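You operate a simulated robot arm through the tools that you are given. There is no shell and no other tool.

Carry out the task below with a simulated robot arm. There is one attempt and no reset: what you move stays moved.

TASK
Open the vice, brush grease on a patch of its bed and lock it shut again.
Fine: grease from the tin with the round brush, which goes back to its spot. Set down upright: round brush. A coat counts when it lies all over at full strength: go over it till it gets no stronger.

The check looks at the end state, three seconds after you hand in, the way a careful person would. Anything else that was tipped, shoved, dropped, spilled or broken makes it a failure.

THE ROBOT
A 6-joint arm with a two-finger gripper, fixed in place. Base frame: the origin is at the foot of the arm, x ahead of it, y to its left, z up. Readings come in mm, rad, newtons and seconds.
Its first joint turns from -2.897 to 2.897 rad. Payload 2.45 kg.
The tool frame sits at the grasp point between the pads (the TCP): z along the fingers, y along the line on which they close. The tips reach 20 mm beyond it. The gripper opens to 140 mm. The gripper's body begins 168 mm behind the TCP.
Orientation is that of the tool frame in the base frame, as a unit quaternion [x, y, z, w]. With the fingers straight down and closing along the base's y, the tool's x points along the base's -x, its y along +y and its z along -z.

THE INTERFACE
- The arm moves only by the tool step_arm. Its argument "rows" is a list of rows, each an object of numbers (a shift or turn left out is 0, a gripper value left out holds the last): "x", "y", "z": the shift along the tool's x, y, z in mm; "rx", "ry", "rz": the turn, a rotation vector about the tool's x, y, z in rad; "jaw": the opening, from 0 (shut) to 1 (fully open). In form: [{"x": .., "y": .., "z": .., "rx": .., "ry": .., "rz": .., "jaw": ..}, ...]. A call has 1 to 20 rows; each row shifts and turns the commanded pose from where the row before left it, along the tool's axes as they then stand. Rows are played at 5 a second. More than 50 mm and 0.15 rad between two rows, or a gripper value outside its range, and nothing of the call is played. Where a pose cannot be reached the arm comes as near as it can. A force on the tool above 40 N (or 10 N above the force at the start of the call, whichever is more), or a blocked arm, ends the call early, and 0.2 s more pass. The fingers move at their own pace (about 45 mm/s each) and stop on an object; they squeeze with about 28 N. The grip force told is the motor's: it shows also when the fingers shut on nothing. Time passes only in rows, and 0.2 s behind the last, so rows that do not move let the fingers close. The reply holds the time, the measured pose of the TCP, the force on the tool along the base axes, the opening and the grip force, in the units named above and with some noise, with the torque about the TCP (base axes, N m) and any sound that the robot's microphone picked up.
- Cameras (640 x 400 px; columns grow to the right, rows downward): "scene" is fixed at [406.8, 651.4, 1721.8]; the picture's right is [-0.84, -0.55, 0.00], its down [-0.34, 0.52, -0.79] and it looks along [0.43, -0.66, -0.62] (base axes); focal length 320 px, centre (320, 200). "wrist" rides on the gripper at [78, 11, -209] in the tool frame; the picture's right is [-0.14, 0.99, 0.00], its down [-0.92, -0.13, -0.37] and it looks along [-0.36, -0.05, 0.93] (tool axes); focal length 280 px, centre (320, 200). There is no depth. A picture from a camera that has moved, and an enlarged one, comes with that camera's place and axes in the base frame and with its lens. The place of the scene camera against the robot may be out by one fixed shift of up to 12 mm in any direction.
- get_image(camera): a new picture of that camera. No time passes.
- close_up(camera, box): a new picture of the part [left, top, right, bottom] of that camera's present view, enlarged. No time passes.
- sign_off(): hands the job in; it is judged then, once.

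Nothing tells you positions but the pictures and the camera data. Unless the task says otherwise, let go and move clear before handing in.

The tools are called as a command line: name --argument value ..., lists and objects as JSON in quotes. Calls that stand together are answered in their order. step_arm: Moves the arm, as the interface text tells. Its arguments: {"type":"object","properties":{"rows":{"type":"array","items":{"type":"object","properties":{"x":{"type":"number"},"y":{"type":"number"},"z":{"type":"number"},"rx":{"type":"number"},"ry":{"type":"number"},"rz":{"type":"number"},"jaw":{"type":"number"}}}}},"required":["rows"]} The other tools are called the same way: get_image (camera) takes a picture; close_up (camera, box) takes an enlarged picture of a part of a camera's view; sign_off () hands the job in.

At the start:

```text
time_s: 0.0
position: [659.7, -156.5, 1292.1]
ee_rot: [0.0, 1.0, -0.001, 0.0]
contact_force: [-0.8, 0.2, 0.4]
torque: [0.01, 0.01, 0.02]
finger_gap: 140.1
grip_force: 0.0
```

scene: 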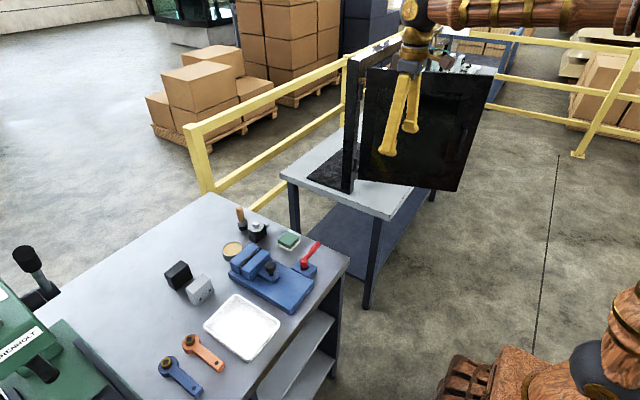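
wrist: 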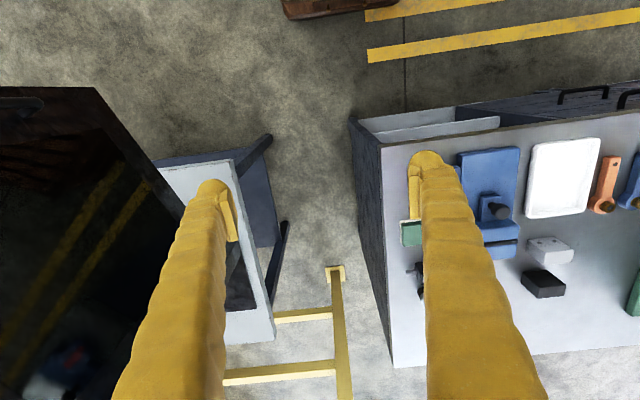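

I see a bench with a blue vice that has a red lever, a tin, a brush in a stand, a sponge, a tray and some other items. I'll look closer before moving.

close_up --camera "scene" --box '[200, 190, 340, 320]'

close_up --camera "scene" --box '[120, 180, 360, 400]'

close_up --camera "wrist" --box '[340, 100, 640, 380]'

```text
3.08 times, centred on (270, 255) of scene
camera zoom: at [406.8, 651.4, 1721.8], right [-0.84, -0.55, 0.0], down [-0.34, 0.52, -0.79], along [0.43, -0.66, -0.62], focal length 986 px, centre (474, 31)
```

zoom: 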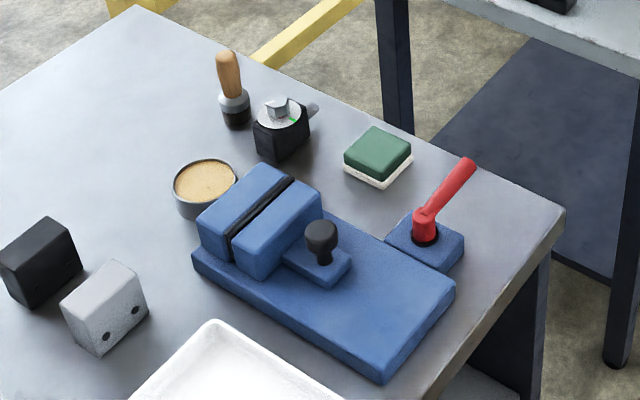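

```text
1.82 times, centred on (240, 290) of scene
camera zoom: at [406.8, 651.4, 1721.8], right [-0.84, -0.55, 0.0], down [-0.34, 0.52, -0.79], along [0.43, -0.66, -0.62], focal length 583 px, centre (466, 36)
```

zoom: 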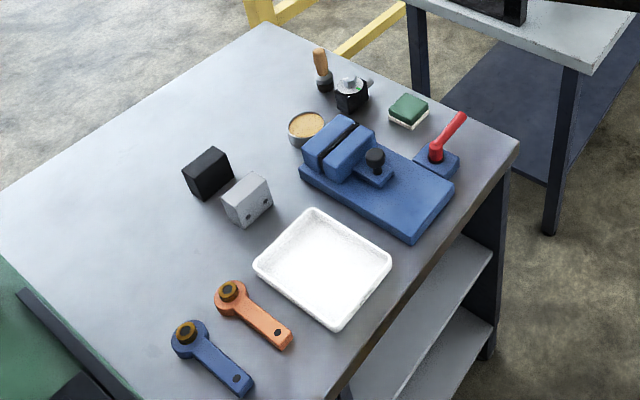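

```text
1.43 times, centred on (490, 240) of wrist
camera zoom: at [581.0, -144.8, 1499.4], right [0.14, 0.99, 0.0], down [0.92, -0.13, 0.37], along [0.36, -0.05, -0.93], focal length 401 px, centre (77, 143)
```

zoom: 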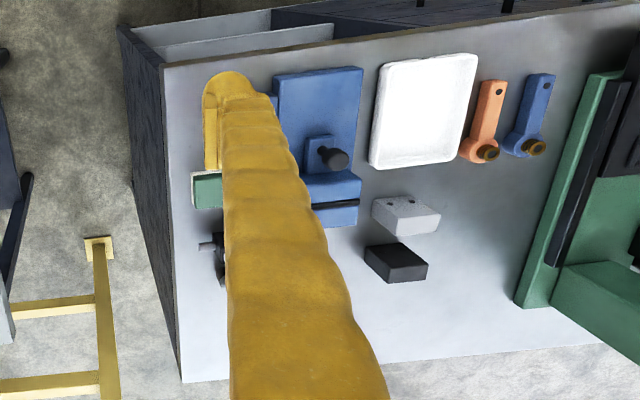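

The vice bed is at about (815, 195, 900), with the movable jaw's knob facing the robot and the red lever on the −y side. I'll move over the bench, staying high, for a better wrist view.

step_arm --rows '[{"y": 50}, {"y": 50}, {"y": 50}, {"y": 50}, {"y": 50}, {"y": 50}, {"y": 50}, {}]'

get_image --camera "wrist"

get_image --camera "scene"

```text
time_s: 1.8
position: [660.8, 194.3, 1291.4]
ee_rot: [-0.001, 1.0, 0.0, 0.0]
contact_force: [0.4, -0.2, -0.3]
torque: [0.01, 0.0, 0.0]
finger_gap: 140.1
grip_force: 0.0
```

```text
taken
camera wrist: at [582.8, 206.6, 1499.6], right [0.14, 0.99, 0.0], down [0.92, -0.13, 0.37], along [0.36, -0.05, -0.93], focal length 280 px, centre (320, 200)
```

wrist: 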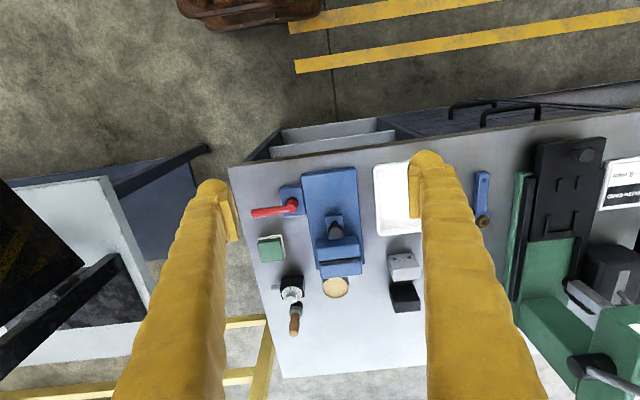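

```text
taken
```

scene: 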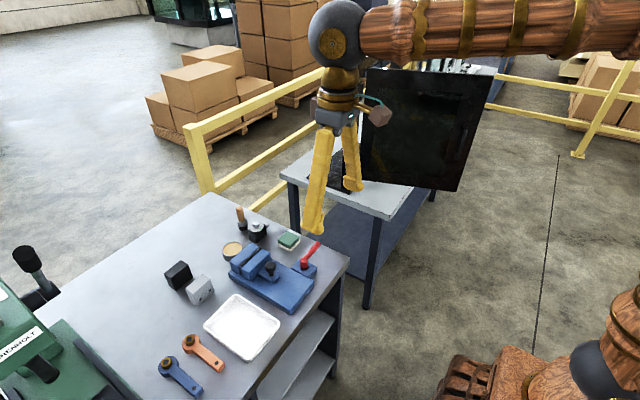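

close_up --camera "wrist" --box '[230, 150, 430, 350]'

close_up --camera "wrist" --box '[245, 165, 365, 245]'

close_up --camera "wrist" --box '[260, 250, 380, 345]'

close_up --camera "scene" --box '[220, 195, 340, 275]'

```text
2.00 times, centred on (330, 250) of wrist
camera zoom: at [582.8, 206.6, 1499.6], right [0.14, 0.99, 0.0], down [0.92, -0.13, 0.37], along [0.36, -0.05, -0.93], focal length 561 px, centre (300, 100)
```

zoom: 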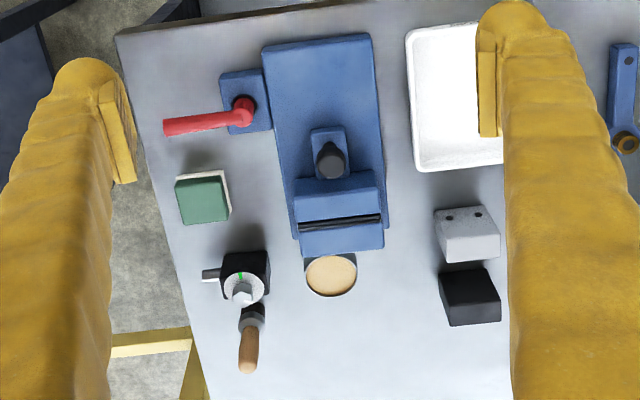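

```text
5.00 times, centred on (305, 205) of wrist
camera zoom: at [582.8, 206.6, 1499.6], right [0.14, 0.99, 0.0], down [0.92, -0.13, 0.37], along [0.36, -0.05, -0.93], focal length 1402 px, centre (395, 175)
```

zoom: 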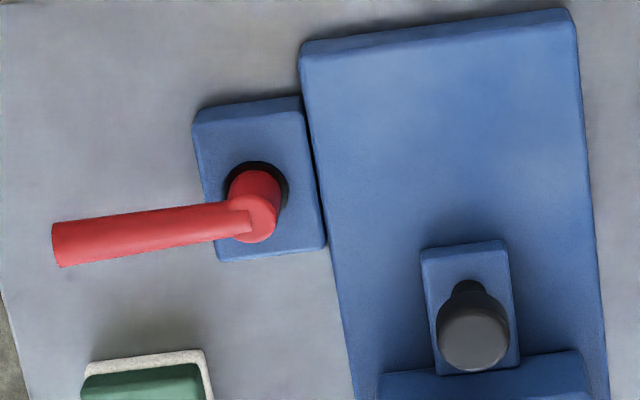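

```text
4.21 times, centred on (320, 298) of wrist
camera zoom: at [582.8, 206.6, 1499.6], right [0.14, 0.99, 0.0], down [0.92, -0.13, 0.37], along [0.36, -0.05, -0.93], focal length 1181 px, centre (320, -210)
```

zoom: 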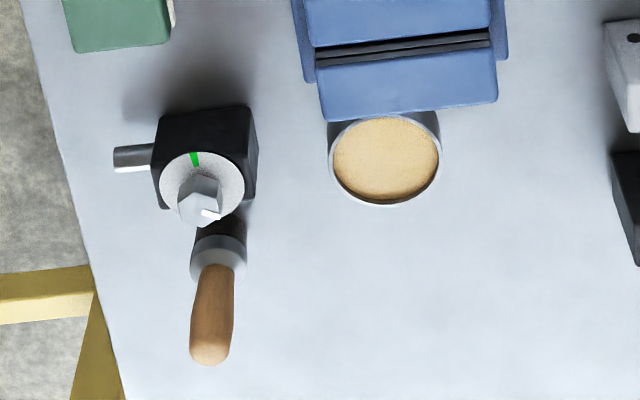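

```text
5.00 times, centred on (280, 235) of scene
camera zoom: at [406.8, 651.4, 1721.8], right [-0.84, -0.55, 0.0], down [-0.34, 0.52, -0.79], along [0.43, -0.66, -0.62], focal length 1603 px, centre (520, 25)
```

zoom: 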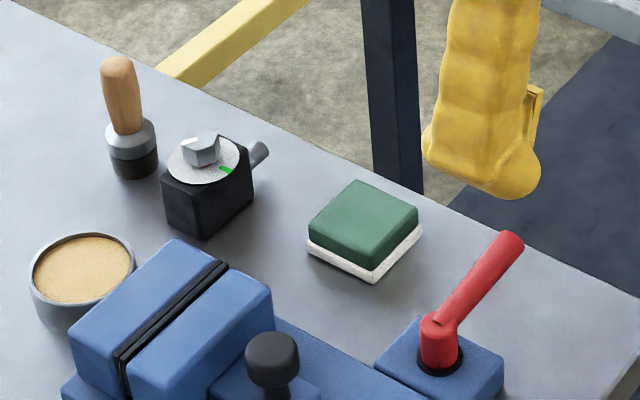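

I can see the lever, knob, jaw, tin, brush and dial box clearly. I'll go lower over the vice to triangulate these points from closer wrist views.

step_arm --rows '[{"x": -30, "z": 40}, {"x": -30, "z": 40}, {"x": -30, "z": 40}, {"z": 40}, {"z": 30}, {}]'

get_image --camera "wrist"

close_up --camera "wrist" --box '[200, 50, 440, 250]'

close_up --camera "wrist" --box '[200, 200, 440, 400]'

```text
time_s: 3.2
position: [750.5, 192.5, 1101.5]
ee_rot: [0.0, 1.0, 0.0, 0.0]
contact_force: [-0.1, 0.6, -0.8]
torque: [0.01, 0.0, -0.03]
finger_gap: 140.0
grip_force: 0.0
```

```text
taken
camera wrist: at [671.0, 204.6, 1309.5], right [0.14, 0.99, 0.0], down [0.92, -0.13, 0.37], along [0.37, -0.05, -0.93], focal length 280 px, centre (320, 200)
```

wrist: 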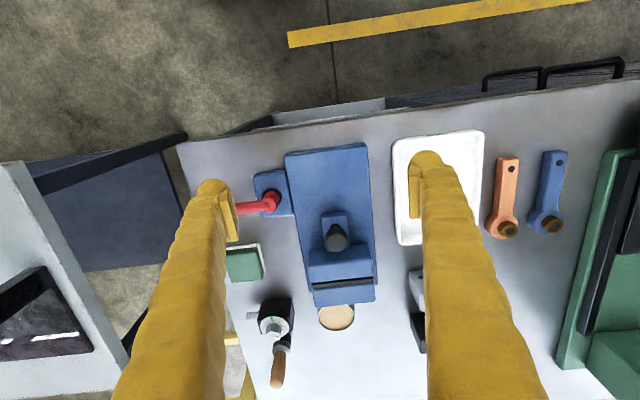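

```text
2.00 times, centred on (320, 150) of wrist
camera zoom: at [671.0, 204.6, 1309.5], right [0.14, 0.99, 0.0], down [0.92, -0.13, 0.37], along [0.37, -0.05, -0.93], focal length 561 px, centre (320, 300)
```

zoom: 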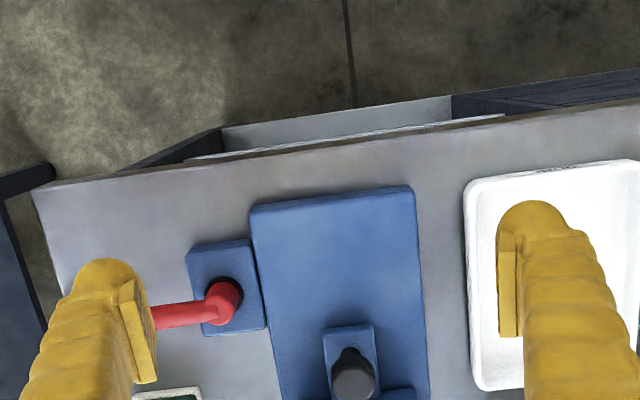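

```text
2.00 times, centred on (320, 300) of wrist
camera zoom: at [671.0, 204.6, 1309.5], right [0.14, 0.99, 0.0], down [0.92, -0.13, 0.37], along [0.37, -0.05, -0.93], focal length 561 px, centre (320, 0)
```

zoom: 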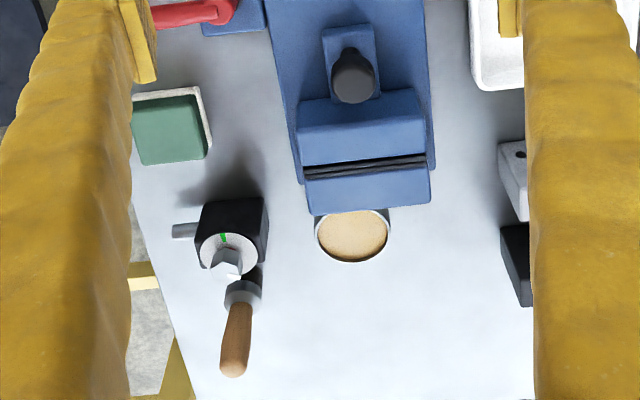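

Rough positions: bed top z≈903, spanning x 750–1000 and y 142–261. The tin is near (1070, 178) and the brush near (1130, 65). Those last two are far out, so I'll test the reach at a safe height before touching anything.

step_arm --rows '[{"x": -50, "y": -10}, {"x": -50, "y": -10}, {"x": -50, "y": -20}, {"x": -50, "y": -20}, {"x": -50, "y": -20}, {"x": -50, "y": -20}, {}, {}]'

get_image --camera "wrist"

get_image --camera "scene"

```text
refused: row 1 steps farther than a row can; nothing moved
```

```text
taken
camera wrist: at [671.0, 204.6, 1309.5], right [0.14, 0.99, 0.0], down [0.92, -0.13, 0.37], along [0.37, -0.05, -0.93], focal length 280 px, centre (320, 200)
```

wrist: 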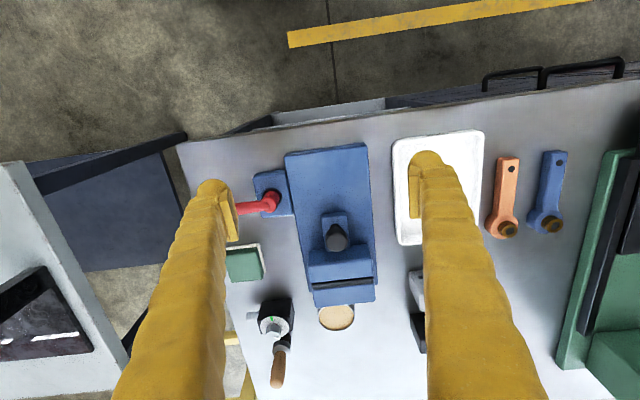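

```text
taken
```

scene: 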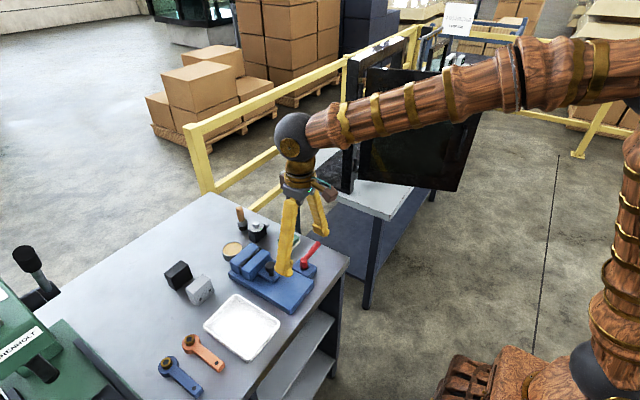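

The row step was over the limit, so I'll use smaller shifts for the reach test.

step_arm --rows '[{"x": -45, "y": -12}, {"x": -45, "y": -12}, {"x": -45, "y": -12}, {"x": -45, "y": -12}, {"x": -45, "y": -12}, {"x": -45, "y": -12}, {"x": -45, "y": -12}, {"x": -30, "y": -12}, {}, {}]'

get_image --camera "wrist"

get_image --camera "scene"

```text
time_s: 5.4
position: [1095.8, 97.3, 1099.0]
ee_rot: [0.001, 1.0, 0.0, 0.001]
contact_force: [0.6, -0.3, 0.3]
torque: [-0.01, -0.02, -0.01]
finger_gap: 140.2
grip_force: 0.0
```

```text
taken
camera wrist: at [1017.5, 108.4, 1307.0], right [0.14, 0.99, 0.0], down [0.92, -0.13, 0.37], along [0.36, -0.05, -0.93], focal length 280 px, centre (320, 200)
```

wrist: 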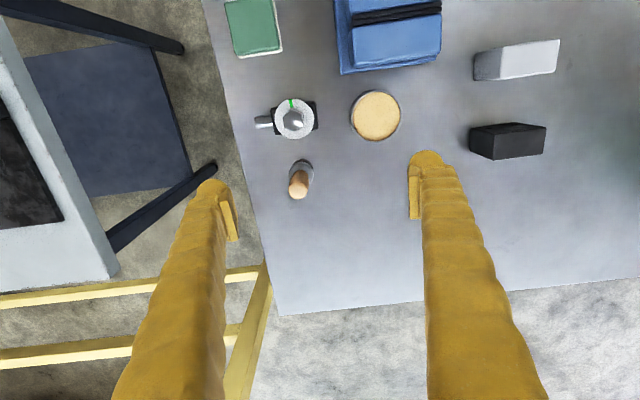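

```text
taken
```

scene: 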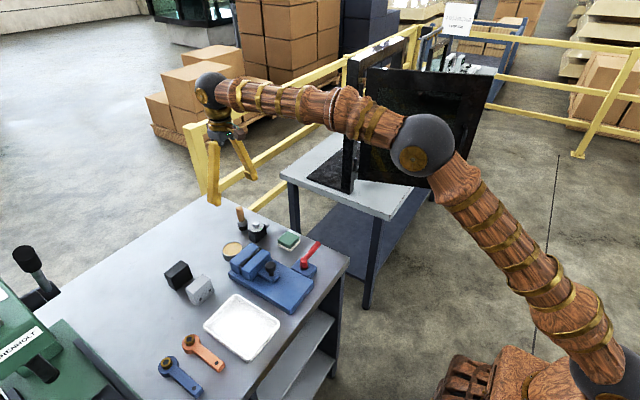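

The reach is fine out to here. Next I'll take enlarged views of the brush, tin and dial box from this position.

close_up --camera "wrist" --box '[240, 70, 420, 220]'

close_up --camera "wrist" --box '[260, 140, 340, 210]'

close_up --camera "scene" --box '[215, 195, 275, 270]'

```text
2.67 times, centred on (330, 145) of wrist
camera zoom: at [1017.5, 108.4, 1307.0], right [0.14, 0.99, 0.0], down [0.92, -0.13, 0.37], along [0.36, -0.05, -0.93], focal length 748 px, centre (293, 347)
```

zoom: 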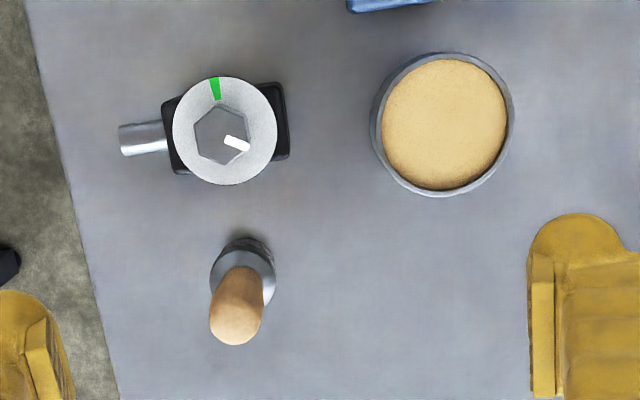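

```text
5.71 times, centred on (300, 175) of wrist
camera zoom: at [1017.5, 108.4, 1307.0], right [0.14, 0.99, 0.0], down [0.92, -0.13, 0.37], along [0.36, -0.05, -0.93], focal length 1602 px, centre (434, 343)
```

zoom: 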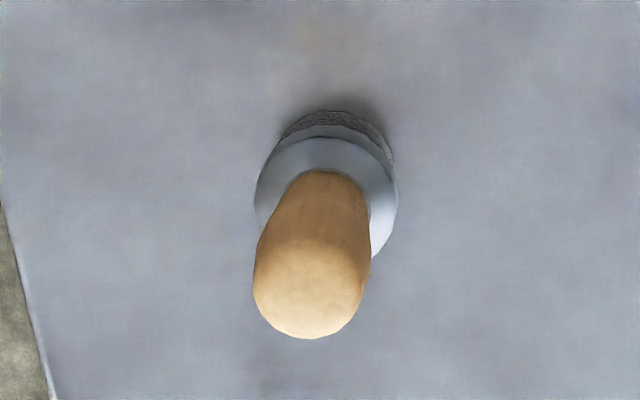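

```text
5.33 times, centred on (245, 232) of scene
camera zoom: at [406.8, 651.4, 1721.8], right [-0.84, -0.55, 0.0], down [-0.34, 0.52, -0.79], along [0.43, -0.66, -0.62], focal length 1710 px, centre (720, 27)
```

zoom: 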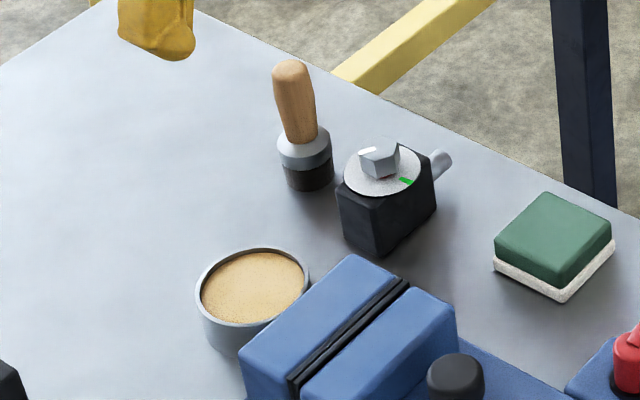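

The brush sits near (1135, 63), about 100 mm tall on a table at z≈873, and the tin near (1063, 181). I'll go back over the lever for a close look so I can unlock the vice first.

step_arm --rows '[{"x": 48}, {"x": 48}, {"x": 48}, {"x": 48}, {"x": 48}, {"x": 48}, {"x": 35, "y": -9, "z": 20}, {"y": -10, "z": 40}, {"z": 20}, {}]'

get_image --camera "wrist"

close_up --camera "wrist" --box '[200, 100, 440, 300]'

```text
time_s: 7.6
position: [773.3, 79.0, 1020.6]
ee_rot: [0.0, 1.0, 0.0, 0.0]
contact_force: [-0.4, -0.1, 0.4]
torque: [0.03, -0.02, 0.01]
finger_gap: 140.0
grip_force: 0.1
```

```text
taken
camera wrist: at [694.1, 90.8, 1228.7], right [0.14, 0.99, 0.0], down [0.92, -0.13, 0.37], along [0.36, -0.05, -0.93], focal length 280 px, centre (320, 200)
```

wrist: 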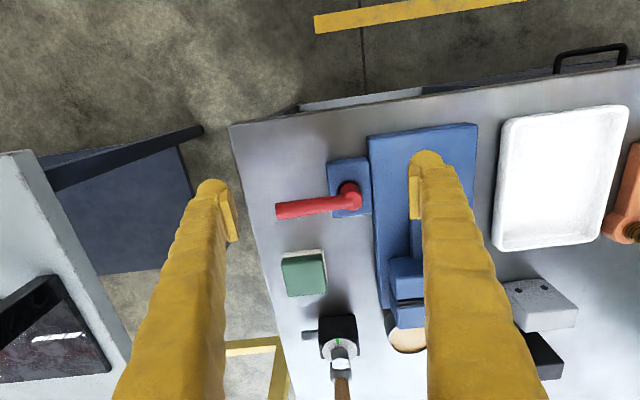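

```text
2.00 times, centred on (320, 200) of wrist
camera zoom: at [694.1, 90.8, 1228.7], right [0.14, 0.99, 0.0], down [0.92, -0.13, 0.37], along [0.36, -0.05, -0.93], focal length 561 px, centre (320, 200)
```

zoom: 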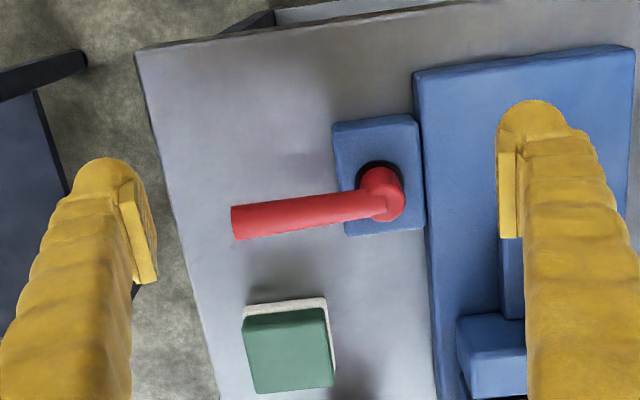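

The lever's pivot is at about (812, 112) and it runs to a tip near (808, 30, 954). I'll turn the gripper 90° so the fingers straddle it along x and sit above it.

step_arm --rows '[{"x": -36, "y": -29, "jaw": 0.5}, {"rz": 0.1428}, {"rz": 0.1428}, {"rz": 0.1428}, {"rz": 0.1428}, {"rz": 0.1428}, {"rz": 0.1428}, {"rz": 0.1428}, {"rz": 0.1428}, {"rz": 0.1428}, {"rz": 0.1428}, {"rz": 0.1428}, {}]'

get_image --camera "wrist"

```text
time_s: 10.4
position: [807.7, 50.0, 1021.6]
ee_rot: [0.708, 0.706, 0.001, 0.0]
contact_force: [-0.8, -0.6, 0.5]
torque: [0.0, 0.0, -0.04]
finger_gap: 69.9
grip_force: 0.0
```

```text
taken
camera wrist: at [817.9, 128.8, 1229.4], right [0.99, -0.14, 0.0], down [-0.13, -0.92, 0.37], along [-0.05, -0.37, -0.93], focal length 280 px, centre (320, 200)
```

wrist: 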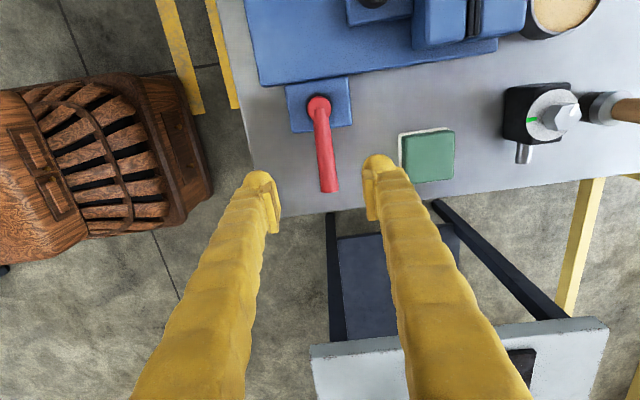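

The fingers straddle the lever. I'll shift 4 mm in x, descend to lever height and close gently.

step_arm --rows '[{"y": 4, "z": 30}, {"z": 30}, {"z": 20}, {}, {"jaw": 0.0}, {}, {}, {}, {}]'

get_image --camera "wrist"

close_up --camera "scene" --box '[240, 200, 360, 300]'

```text
time_s: 12.3
position: [814.3, 49.1, 941.7]
ee_rot: [0.707, 0.707, 0.001, 0.002]
contact_force: [21.0, 3.5, -12.3]
torque: [-0.27, -0.13, -0.2]
finger_gap: 12.8
grip_force: 27.5
stopped in row 9: the force on the tool passed its limit at 44 N (the readings are from after the stop); the commanded pose is now the measured one
```

```text
taken
camera wrist: at [824.0, 127.7, 1150.0], right [0.99, -0.14, 0.01], down [-0.13, -0.92, 0.37], along [-0.05, -0.36, -0.93], focal length 280 px, centre (320, 200)
```

wrist: 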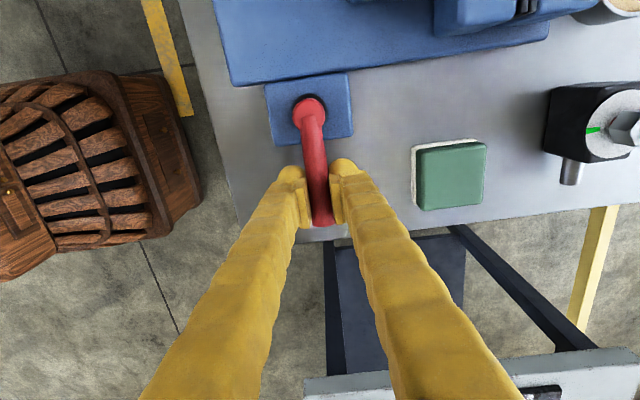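

```text
4.00 times, centred on (300, 250) of scene
camera zoom: at [406.8, 651.4, 1721.8], right [-0.84, -0.55, 0.0], down [-0.34, 0.52, -0.79], along [0.43, -0.66, -0.62], focal length 1282 px, centre (400, 0)
```

zoom: 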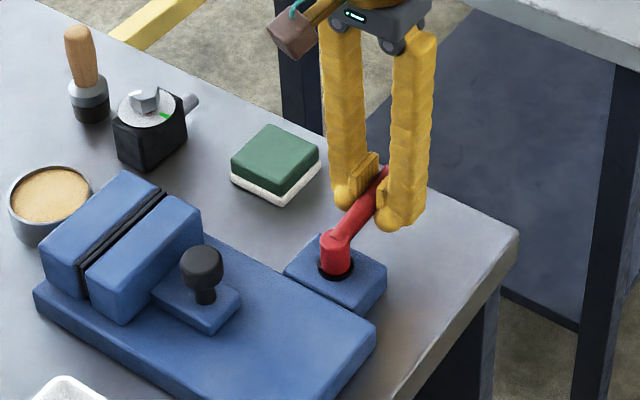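

The lever is gripped and resists moving toward −x. I'll try a short arc toward +x and watch the force.

step_arm --rows '[{"y": 1.5}, {"y": 3.2, "x": 0.1, "rz": -0.05}, {"y": 3.2, "x": 0.1, "rz": -0.05}, {}]'

get_image --camera "wrist"

```text
time_s: 13.3
position: [820.4, 47.8, 943.0]
ee_rot: [0.671, 0.742, 0.0, 0.001]
contact_force: [-0.6, -1.8, -26.8]
torque: [-0.21, 0.04, 0.03]
finger_gap: 12.5
grip_force: 39.5
```

```text
taken
camera wrist: at [822.9, 128.7, 1150.0], right [1.0, -0.04, 0.0], down [-0.04, -0.93, 0.37], along [-0.01, -0.37, -0.93], focal length 280 px, centre (320, 200)
```

wrist: 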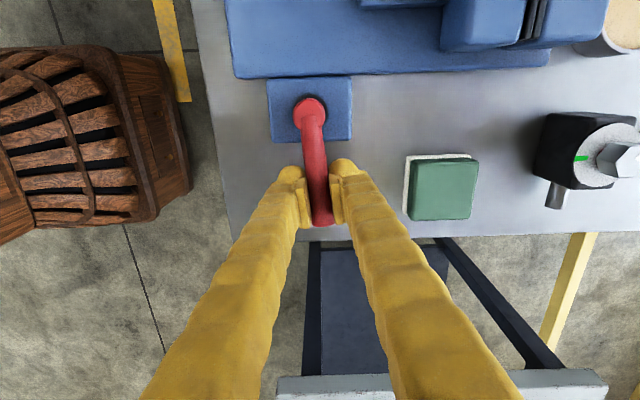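

The lever turns freely toward +x. I'll continue along the arc, easing the vertical load a little.

step_arm --rows '[{"y": 6.4, "x": 0.3, "z": 1.5, "rz": -0.1}, {"y": 6.4, "x": 0.3, "rz": -0.1}, {"y": 6.4, "x": 0.3, "rz": -0.1}, {"y": 6.4, "x": 0.3, "rz": -0.1}, {}]'

get_image --camera "wrist"

```text
time_s: 14.5
position: [845.1, 56.8, 942.4]
ee_rot: [0.51, 0.86, 0.001, 0.002]
contact_force: [-29.0, -0.2, 13.2]
torque: [0.17, 0.37, 1.46]
finger_gap: 13.1
grip_force: 40.0
```

```text
taken
camera wrist: at [816.1, 131.3, 1149.7], right [0.93, 0.35, 0.0], down [0.33, -0.87, 0.37], along [0.13, -0.34, -0.93], focal length 280 px, centre (320, 200)
```

wrist: 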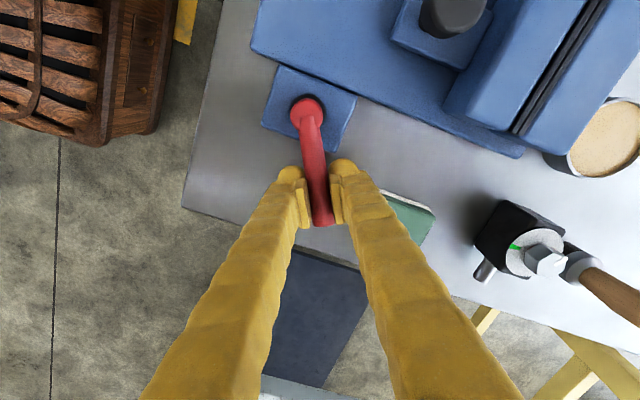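

step_arm --rows '[{"y": 3.2, "x": 0.1, "z": -1, "rz": -0.05}, {"y": 3.2, "x": 0.1, "rz": -0.05}, {}]'

get_image --camera "wrist"

```text
time_s: 15.3
position: [851.0, 61.2, 941.4]
ee_rot: [0.466, 0.885, 0.001, 0.001]
contact_force: [-30.5, 1.9, -3.6]
torque: [0.01, 0.19, 1.35]
finger_gap: 12.8
grip_force: 39.7
```

```text
taken
camera wrist: at [814.3, 131.4, 1149.7], right [0.9, 0.45, 0.0], down [0.41, -0.83, 0.37], along [0.17, -0.33, -0.93], focal length 280 px, centre (320, 200)
```

wrist: 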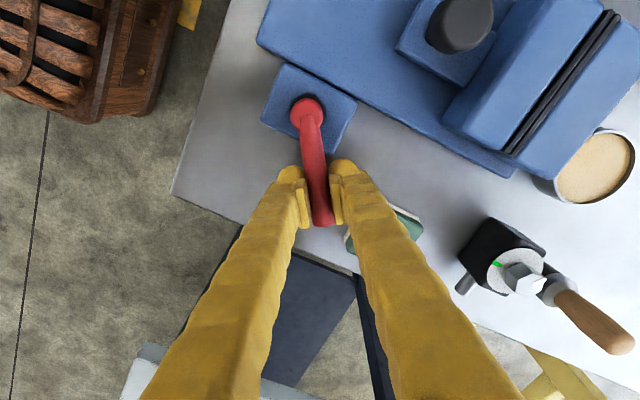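

Friction is steady at about 30 N and the lever is following. I'll continue the turn.

step_arm --rows '[{"y": 6.4, "x": 0.3, "rz": -0.1}, {"y": 6.4, "x": 0.3, "rz": -0.1}, {"y": 6.4, "x": 0.3, "rz": -0.1}, {"y": 6.4, "x": 0.3, "rz": -0.1}, {}]'

get_image --camera "wrist"

```text
time_s: 16.1
position: [861.0, 70.2, 941.7]
ee_rot: [0.354, 0.935, 0.0, 0.0]
contact_force: [-12.0, -5.7, 4.5]
torque: [-0.2, -0.13, 0.83]
finger_gap: 12.8
grip_force: 39.0
stopped in row 3: the force on the tool passed its limit at 42 N (the readings are from after the stop); the commanded pose is now the measured one
```

```text
taken
camera wrist: at [809.3, 130.6, 1149.5], right [0.76, 0.65, 0.0], down [0.6, -0.71, 0.37], along [0.24, -0.28, -0.93], focal length 280 px, centre (320, 200)
```

wrist: 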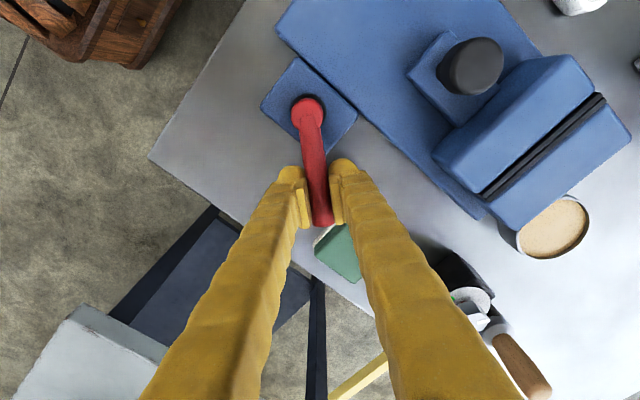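

step_arm --rows '[{"y": 2.6, "x": 0.1, "rz": -0.04}, {"y": 2.6, "x": 0.1, "rz": -0.04}, {"y": 2.6, "x": 0.1, "rz": -0.04}, {"y": 2.6, "x": 0.1, "rz": -0.04}, {"y": 2.6, "x": 0.1, "rz": -0.04}, {"y": 2.6, "x": 0.1, "rz": -0.04}, {}]'

get_image --camera "wrist"

```text
time_s: 17.7
position: [871.1, 84.2, 941.2]
ee_rot: [0.241, 0.971, 0.001, 0.001]
contact_force: [-24.1, -15.2, 11.7]
torque: [-0.08, 0.23, 1.46]
finger_gap: 13.9
grip_force: 40.1
```

```text
taken
camera wrist: at [805.8, 130.6, 1149.4], right [0.58, 0.81, 0.0], down [0.75, -0.54, 0.37], along [0.3, -0.21, -0.93], focal length 280 px, centre (320, 200)
```

wrist: 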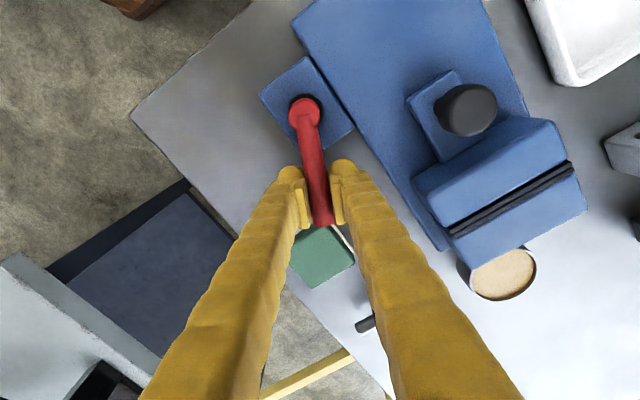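

step_arm --rows '[{"y": 2.6, "x": 0.1, "rz": -0.04}, {"y": 2.6, "x": 0.1, "rz": -0.04}, {"y": 2.6, "x": 0.1, "rz": -0.04}, {"y": 2.6, "x": 0.1, "rz": -0.04}, {"y": 2.6, "x": 0.1, "rz": -0.04}, {"y": 2.6, "x": 0.1, "rz": -0.04}, {"y": 2.6, "x": 0.1, "rz": -0.04}, {"y": 2.6, "x": 0.1, "rz": -0.04}, {"y": 2.6, "x": 0.1, "rz": -0.04}, {"y": 2.6, "x": 0.1, "rz": -0.04}, {}]'

get_image --camera "wrist"

```text
time_s: 18.9
position: [874.3, 94.5, 941.5]
ee_rot: [0.142, 0.99, -0.001, 0.0]
contact_force: [-9.6, -18.0, 6.5]
torque: [-0.07, 0.15, 1.26]
finger_gap: 13.5
grip_force: 39.2
stopped in row 6: the force on the tool passed its limit at 42 N (the readings are from after the stop); the commanded pose is now the measured one
```

```text
taken
camera wrist: at [802.4, 127.7, 1149.2], right [0.41, 0.91, 0.0], down [0.85, -0.38, 0.37], along [0.34, -0.15, -0.93], focal length 280 px, centre (320, 200)
```

wrist: 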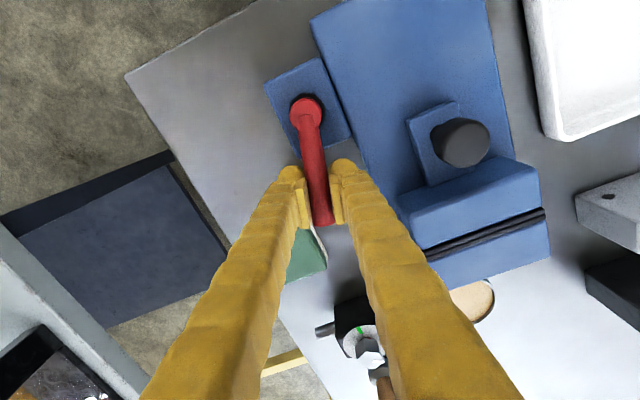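

step_arm --rows '[{"y": 1.6, "rz": -0.025}, {"y": 1.6, "rz": -0.025}, {"y": 1.6, "rz": -0.025}, {"y": 1.6, "rz": -0.025}, {"y": 1.6, "rz": -0.025}, {"y": 1.6, "rz": -0.025}, {}]'

get_image --camera "wrist"

```text
time_s: 20.5
position: [877.0, 105.3, 941.2]
ee_rot: [0.069, 0.998, -0.001, 0.0]
contact_force: [-24.8, -22.7, 9.7]
torque: [-0.16, 0.16, 1.48]
finger_gap: 14.1
grip_force: 40.3
```

```text
taken
camera wrist: at [800.3, 126.9, 1149.1], right [0.27, 0.96, 0.0], down [0.89, -0.25, 0.37], along [0.35, -0.1, -0.93], focal length 280 px, centre (320, 200)
```

wrist: 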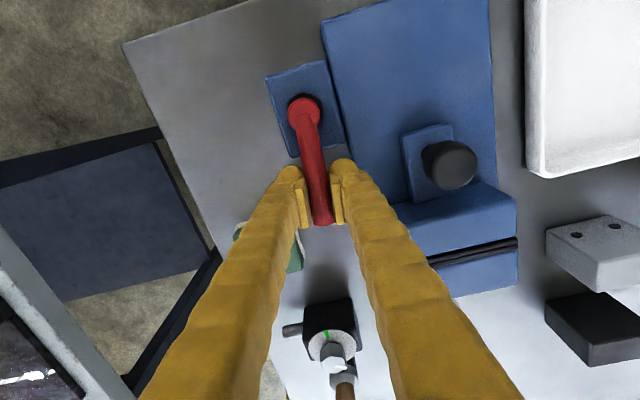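

step_arm --rows '[{"y": 1.6, "x": 0.6, "rz": -0.025}, {"y": 1.6, "x": 0.6, "rz": -0.025}, {"y": 1.6, "x": 0.2, "rz": -0.025}, {"y": 1.6, "x": 0.2, "rz": -0.025}, {"y": 1.6, "rz": -0.025}, {"y": 1.6, "rz": -0.025}, {}]'

get_image --camera "wrist"

close_up --camera "scene" --box '[240, 200, 360, 300]'

```text
time_s: 21.7
position: [876.0, 109.2, 940.5]
ee_rot: [0.01, 1.0, -0.001, 0.001]
contact_force: [-0.8, -12.7, 3.6]
torque: [-0.11, -0.04, 0.79]
finger_gap: 12.7
grip_force: 39.0
stopped in row 5: the force on the tool passed its limit at 48 N (the readings are from after the stop); the commanded pose is now the measured one
```

```text
taken
camera wrist: at [798.2, 122.9, 1148.9], right [0.16, 0.99, 0.0], down [0.92, -0.15, 0.37], along [0.36, -0.06, -0.93], focal length 280 px, centre (320, 200)
```

wrist: 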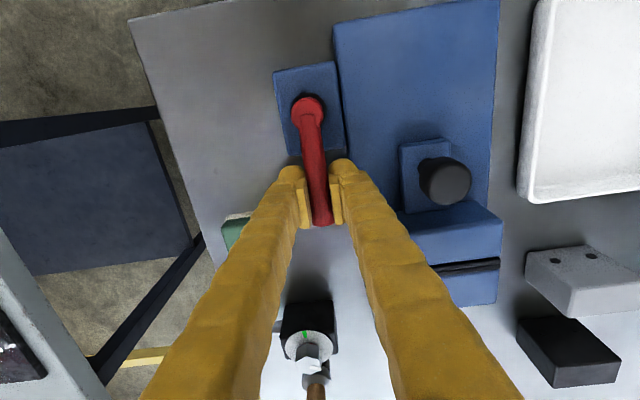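

```text
4.00 times, centred on (300, 250) of scene
camera zoom: at [406.8, 651.4, 1721.8], right [-0.84, -0.55, 0.0], down [-0.34, 0.52, -0.79], along [0.43, -0.66, -0.62], focal length 1282 px, centre (400, 0)
```

zoom: 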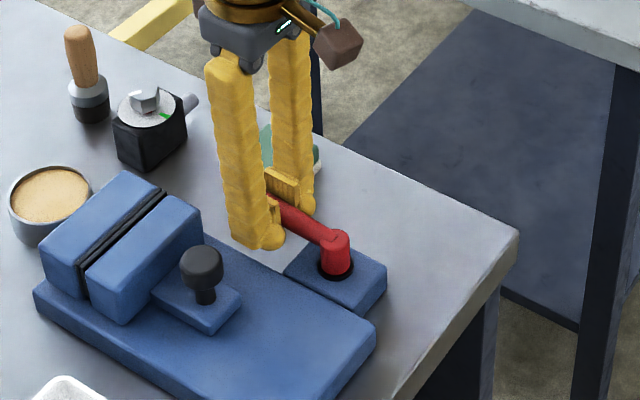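

step_arm --rows '[{"y": 1.5, "rz": -0.01}, {"y": 1.5, "rz": -0.01}, {"y": 1.5}, {"y": 1.5}, {}]'

close_up --camera "wrist" --box '[240, 60, 440, 240]'

```text
time_s: 22.2
position: [875.8, 109.6, 940.5]
ee_rot: [0.003, 1.0, -0.001, 0.0]
contact_force: [0.2, -5.6, 5.1]
torque: [-0.08, 0.07, 0.39]
finger_gap: 12.4
grip_force: 39.2
stopped in row 2: the force on the tool passed its limit at 44 N (the readings are from after the stop); the commanded pose is now the measured one
```

```text
2.22 times, centred on (340, 150) of wrist
camera zoom: at [798.3, 122.5, 1148.9], right [0.14, 0.99, 0.0], down [0.92, -0.13, 0.37], along [0.36, -0.06, -0.93], focal length 623 px, centre (276, 311)
```

zoom: 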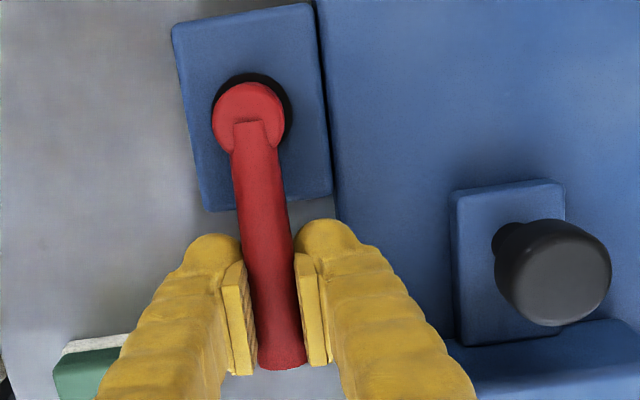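

The lever has hit a firm stop at 90°, so it should now be unlocked. I'll release it, rise, and look at the knob.

step_arm --rows '[{"jaw": 0.3}, {}, {}, {"z": -30}, {"z": -40}, {"z": -20, "y": 30, "jaw": 0.5}, {"y": 45}, {"x": 35, "jaw": 0.6}, {}]'

get_image --camera "wrist"

close_up --camera "scene" --box '[220, 200, 340, 300]'

```text
time_s: 24.2
position: [841.9, 187.9, 1031.0]
ee_rot: [0.003, 1.0, -0.002, 0.0]
contact_force: [0.2, -0.7, -0.3]
torque: [0.03, -0.01, 0.03]
finger_gap: 84.1
grip_force: 0.0
```

```text
taken
camera wrist: at [762.7, 199.9, 1238.7], right [0.14, 0.99, 0.0], down [0.92, -0.13, 0.37], along [0.36, -0.06, -0.93], focal length 280 px, centre (320, 200)
```

wrist: 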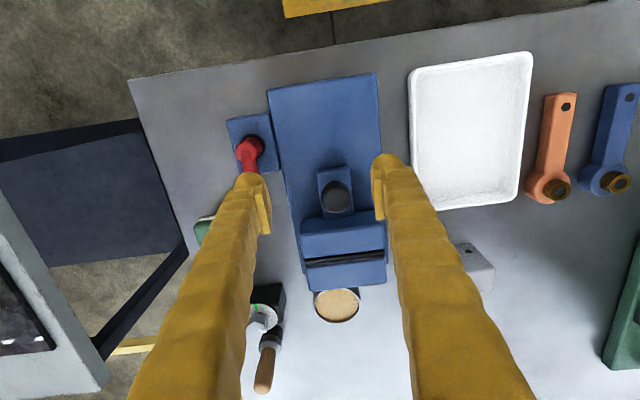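

```text
4.00 times, centred on (280, 250) of scene
camera zoom: at [406.8, 651.4, 1721.8], right [-0.84, -0.55, 0.0], down [-0.34, 0.52, -0.79], along [0.43, -0.66, -0.62], focal length 1282 px, centre (480, 0)
```

zoom: 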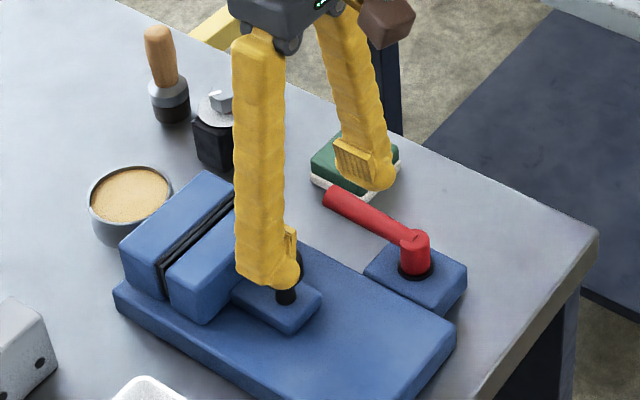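

The lever stays put at its stop. The knob is at about (871, 203), top z≈962, so I'll straddle it, descend and close.

step_arm --rows '[{"x": -29, "y": 15}, {"z": 30}, {"z": 25}, {"z": 15}, {"z": 10}, {"jaw": 0.0}, {}, {}, {}, {}]'

get_image --camera "wrist"

close_up --camera "scene" --box '[220, 200, 340, 300]'

```text
time_s: 26.4
position: [871.6, 199.9, 949.2]
ee_rot: [0.004, 1.0, -0.001, 0.0]
contact_force: [-0.4, -21.8, 0.0]
torque: [0.11, -0.03, -0.08]
finger_gap: 28.1
grip_force: 38.8
```

```text
taken
camera wrist: at [791.8, 212.7, 1157.2], right [0.14, 0.99, 0.0], down [0.92, -0.13, 0.37], along [0.36, -0.06, -0.93], focal length 280 px, centre (320, 200)
```

wrist: 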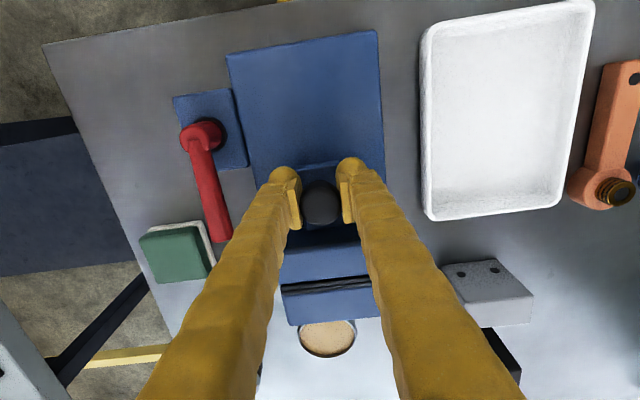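

```text
4.00 times, centred on (280, 250) of scene
camera zoom: at [406.8, 651.4, 1721.8], right [-0.84, -0.55, 0.0], down [-0.34, 0.52, -0.79], along [0.43, -0.66, -0.62], focal length 1282 px, centre (480, 0)
```

zoom: 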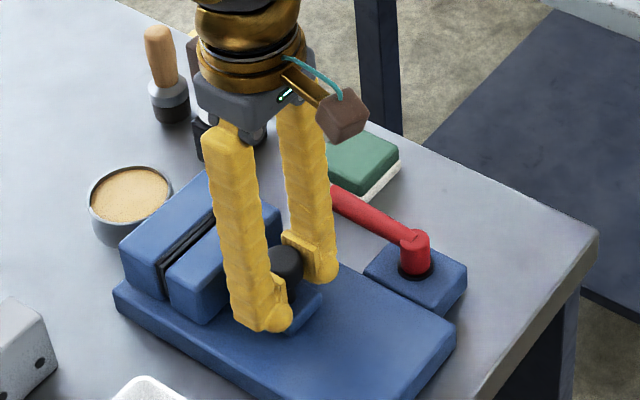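

The knob is gripped, centred at y≈200. I'll relax the side load and pull toward −x in small steps.

step_arm --rows '[{"y": -3}, {"x": 4}, {"x": 4}, {"x": 5}, {"x": 5}, {}]'

get_image --camera "wrist"

```text
time_s: 27.4
position: [860.4, 200.3, 949.0]
ee_rot: [0.003, 1.0, -0.001, -0.001]
contact_force: [-1.9, 3.5, -0.7]
torque: [0.0, 0.05, 0.05]
finger_gap: 27.7
grip_force: 44.7
stopped in row 4: the force on the tool passed its limit at 43 N (the readings are from after the stop); the commanded pose is now the measured one
```

```text
taken
camera wrist: at [781.5, 212.1, 1157.3], right [0.14, 0.99, 0.0], down [0.92, -0.13, 0.37], along [0.36, -0.05, -0.93], focal length 280 px, centre (320, 200)
```

wrist: 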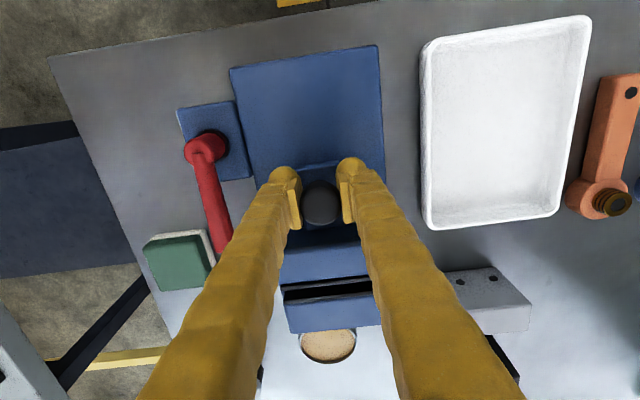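

The jaw slides; a gap is opening. I'll keep pulling gently.

step_arm --rows '[{"x": 2}, {"x": 2}, {"x": 2}, {"x": 2}, {"x": 2}, {"x": 2}, {"x": 2}, {"x": 2}, {"x": 2}, {"x": 2}, {"x": 2}, {"x": 2}, {"x": 2}, {"x": 2}, {"x": 2}, {"x": 2}, {"x": 2}, {"x": 2}, {}]'

get_image --camera "wrist"

```text
time_s: 31.4
position: [825.2, 200.1, 949.2]
ee_rot: [0.002, 1.0, 0.0, 0.0]
contact_force: [1.0, 8.1, 6.0]
torque: [-0.02, -0.03, -0.01]
finger_gap: 27.7
grip_force: 45.0
```

```text
taken
camera wrist: at [746.2, 212.1, 1157.4], right [0.14, 0.99, 0.0], down [0.92, -0.13, 0.37], along [0.36, -0.06, -0.93], focal length 280 px, centre (320, 200)
```

wrist: 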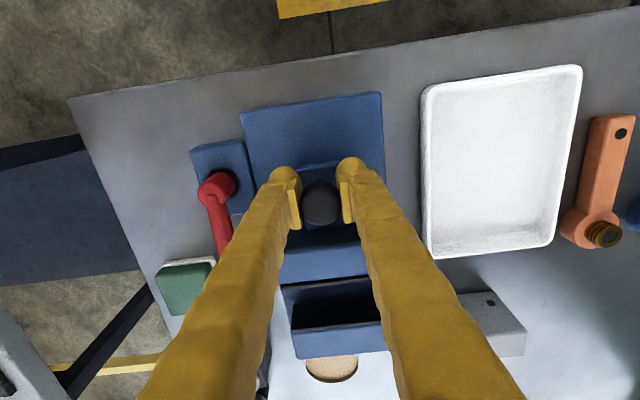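

step_arm --rows '[{"x": 3}, {"x": 3}, {"x": 3}, {"x": 3}, {"x": 3}, {"x": 3}, {"x": 3}, {"x": 3}, {"x": 3}, {"x": 3}, {"x": 3}, {"x": 3}, {"x": 3}, {"x": 3}, {"x": 3}, {}]'

get_image --camera "wrist"

close_up --camera "scene" --box '[220, 200, 340, 300]'

```text
time_s: 34.8
position: [777.4, 199.6, 948.9]
ee_rot: [0.002, 1.0, -0.001, -0.001]
contact_force: [-1.3, 7.7, -2.9]
torque: [-0.07, -0.01, 0.0]
finger_gap: 27.7
grip_force: 45.4
```

```text
taken
camera wrist: at [700.3, 212.1, 1157.3], right [0.14, 0.99, 0.0], down [0.92, -0.13, 0.37], along [0.36, -0.05, -0.93], focal length 280 px, centre (320, 200)
```

wrist: 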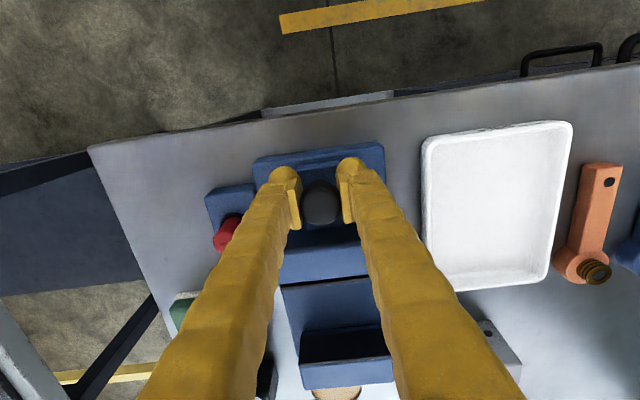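

```text
4.00 times, centred on (280, 250) of scene
camera zoom: at [406.8, 651.4, 1721.8], right [-0.84, -0.55, 0.0], down [-0.34, 0.52, -0.79], along [0.43, -0.66, -0.62], focal length 1282 px, centre (480, 0)
```

zoom: 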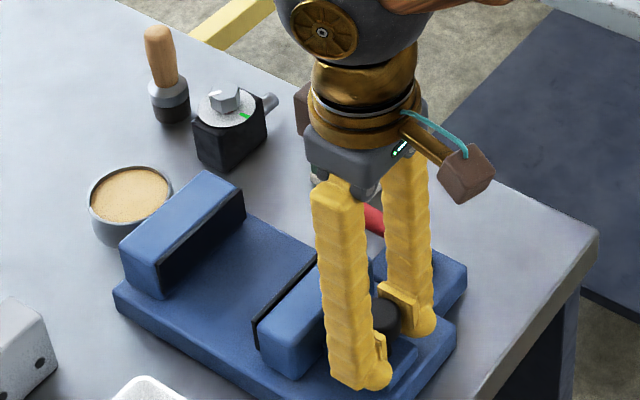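

step_arm --rows '[{"x": 2}, {"x": 2}, {"x": 2}, {"x": 2}, {"x": 2}, {}]'

close_up --camera "scene" --box '[220, 200, 340, 300]'

```text
time_s: 35.7
position: [775.2, 199.8, 949.1]
ee_rot: [0.002, 1.0, -0.001, 0.002]
contact_force: [7.5, -0.4, -10.6]
torque: [0.02, -0.03, 0.03]
finger_gap: 27.9
grip_force: 45.3
stopped in row 4: the force on the tool passed its limit at 43 N (the readings are from after the stop); the commanded pose is now the measured one
```

```text
4.00 times, centred on (280, 250) of scene
camera zoom: at [406.8, 651.4, 1721.8], right [-0.84, -0.55, 0.0], down [-0.34, 0.52, -0.79], along [0.43, -0.66, -0.62], focal length 1282 px, centre (480, 0)
```

zoom: 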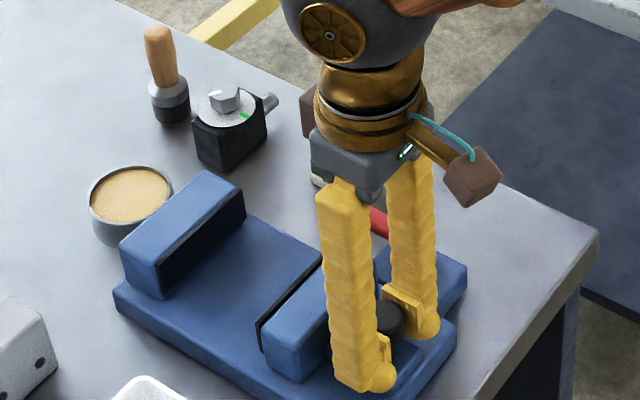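

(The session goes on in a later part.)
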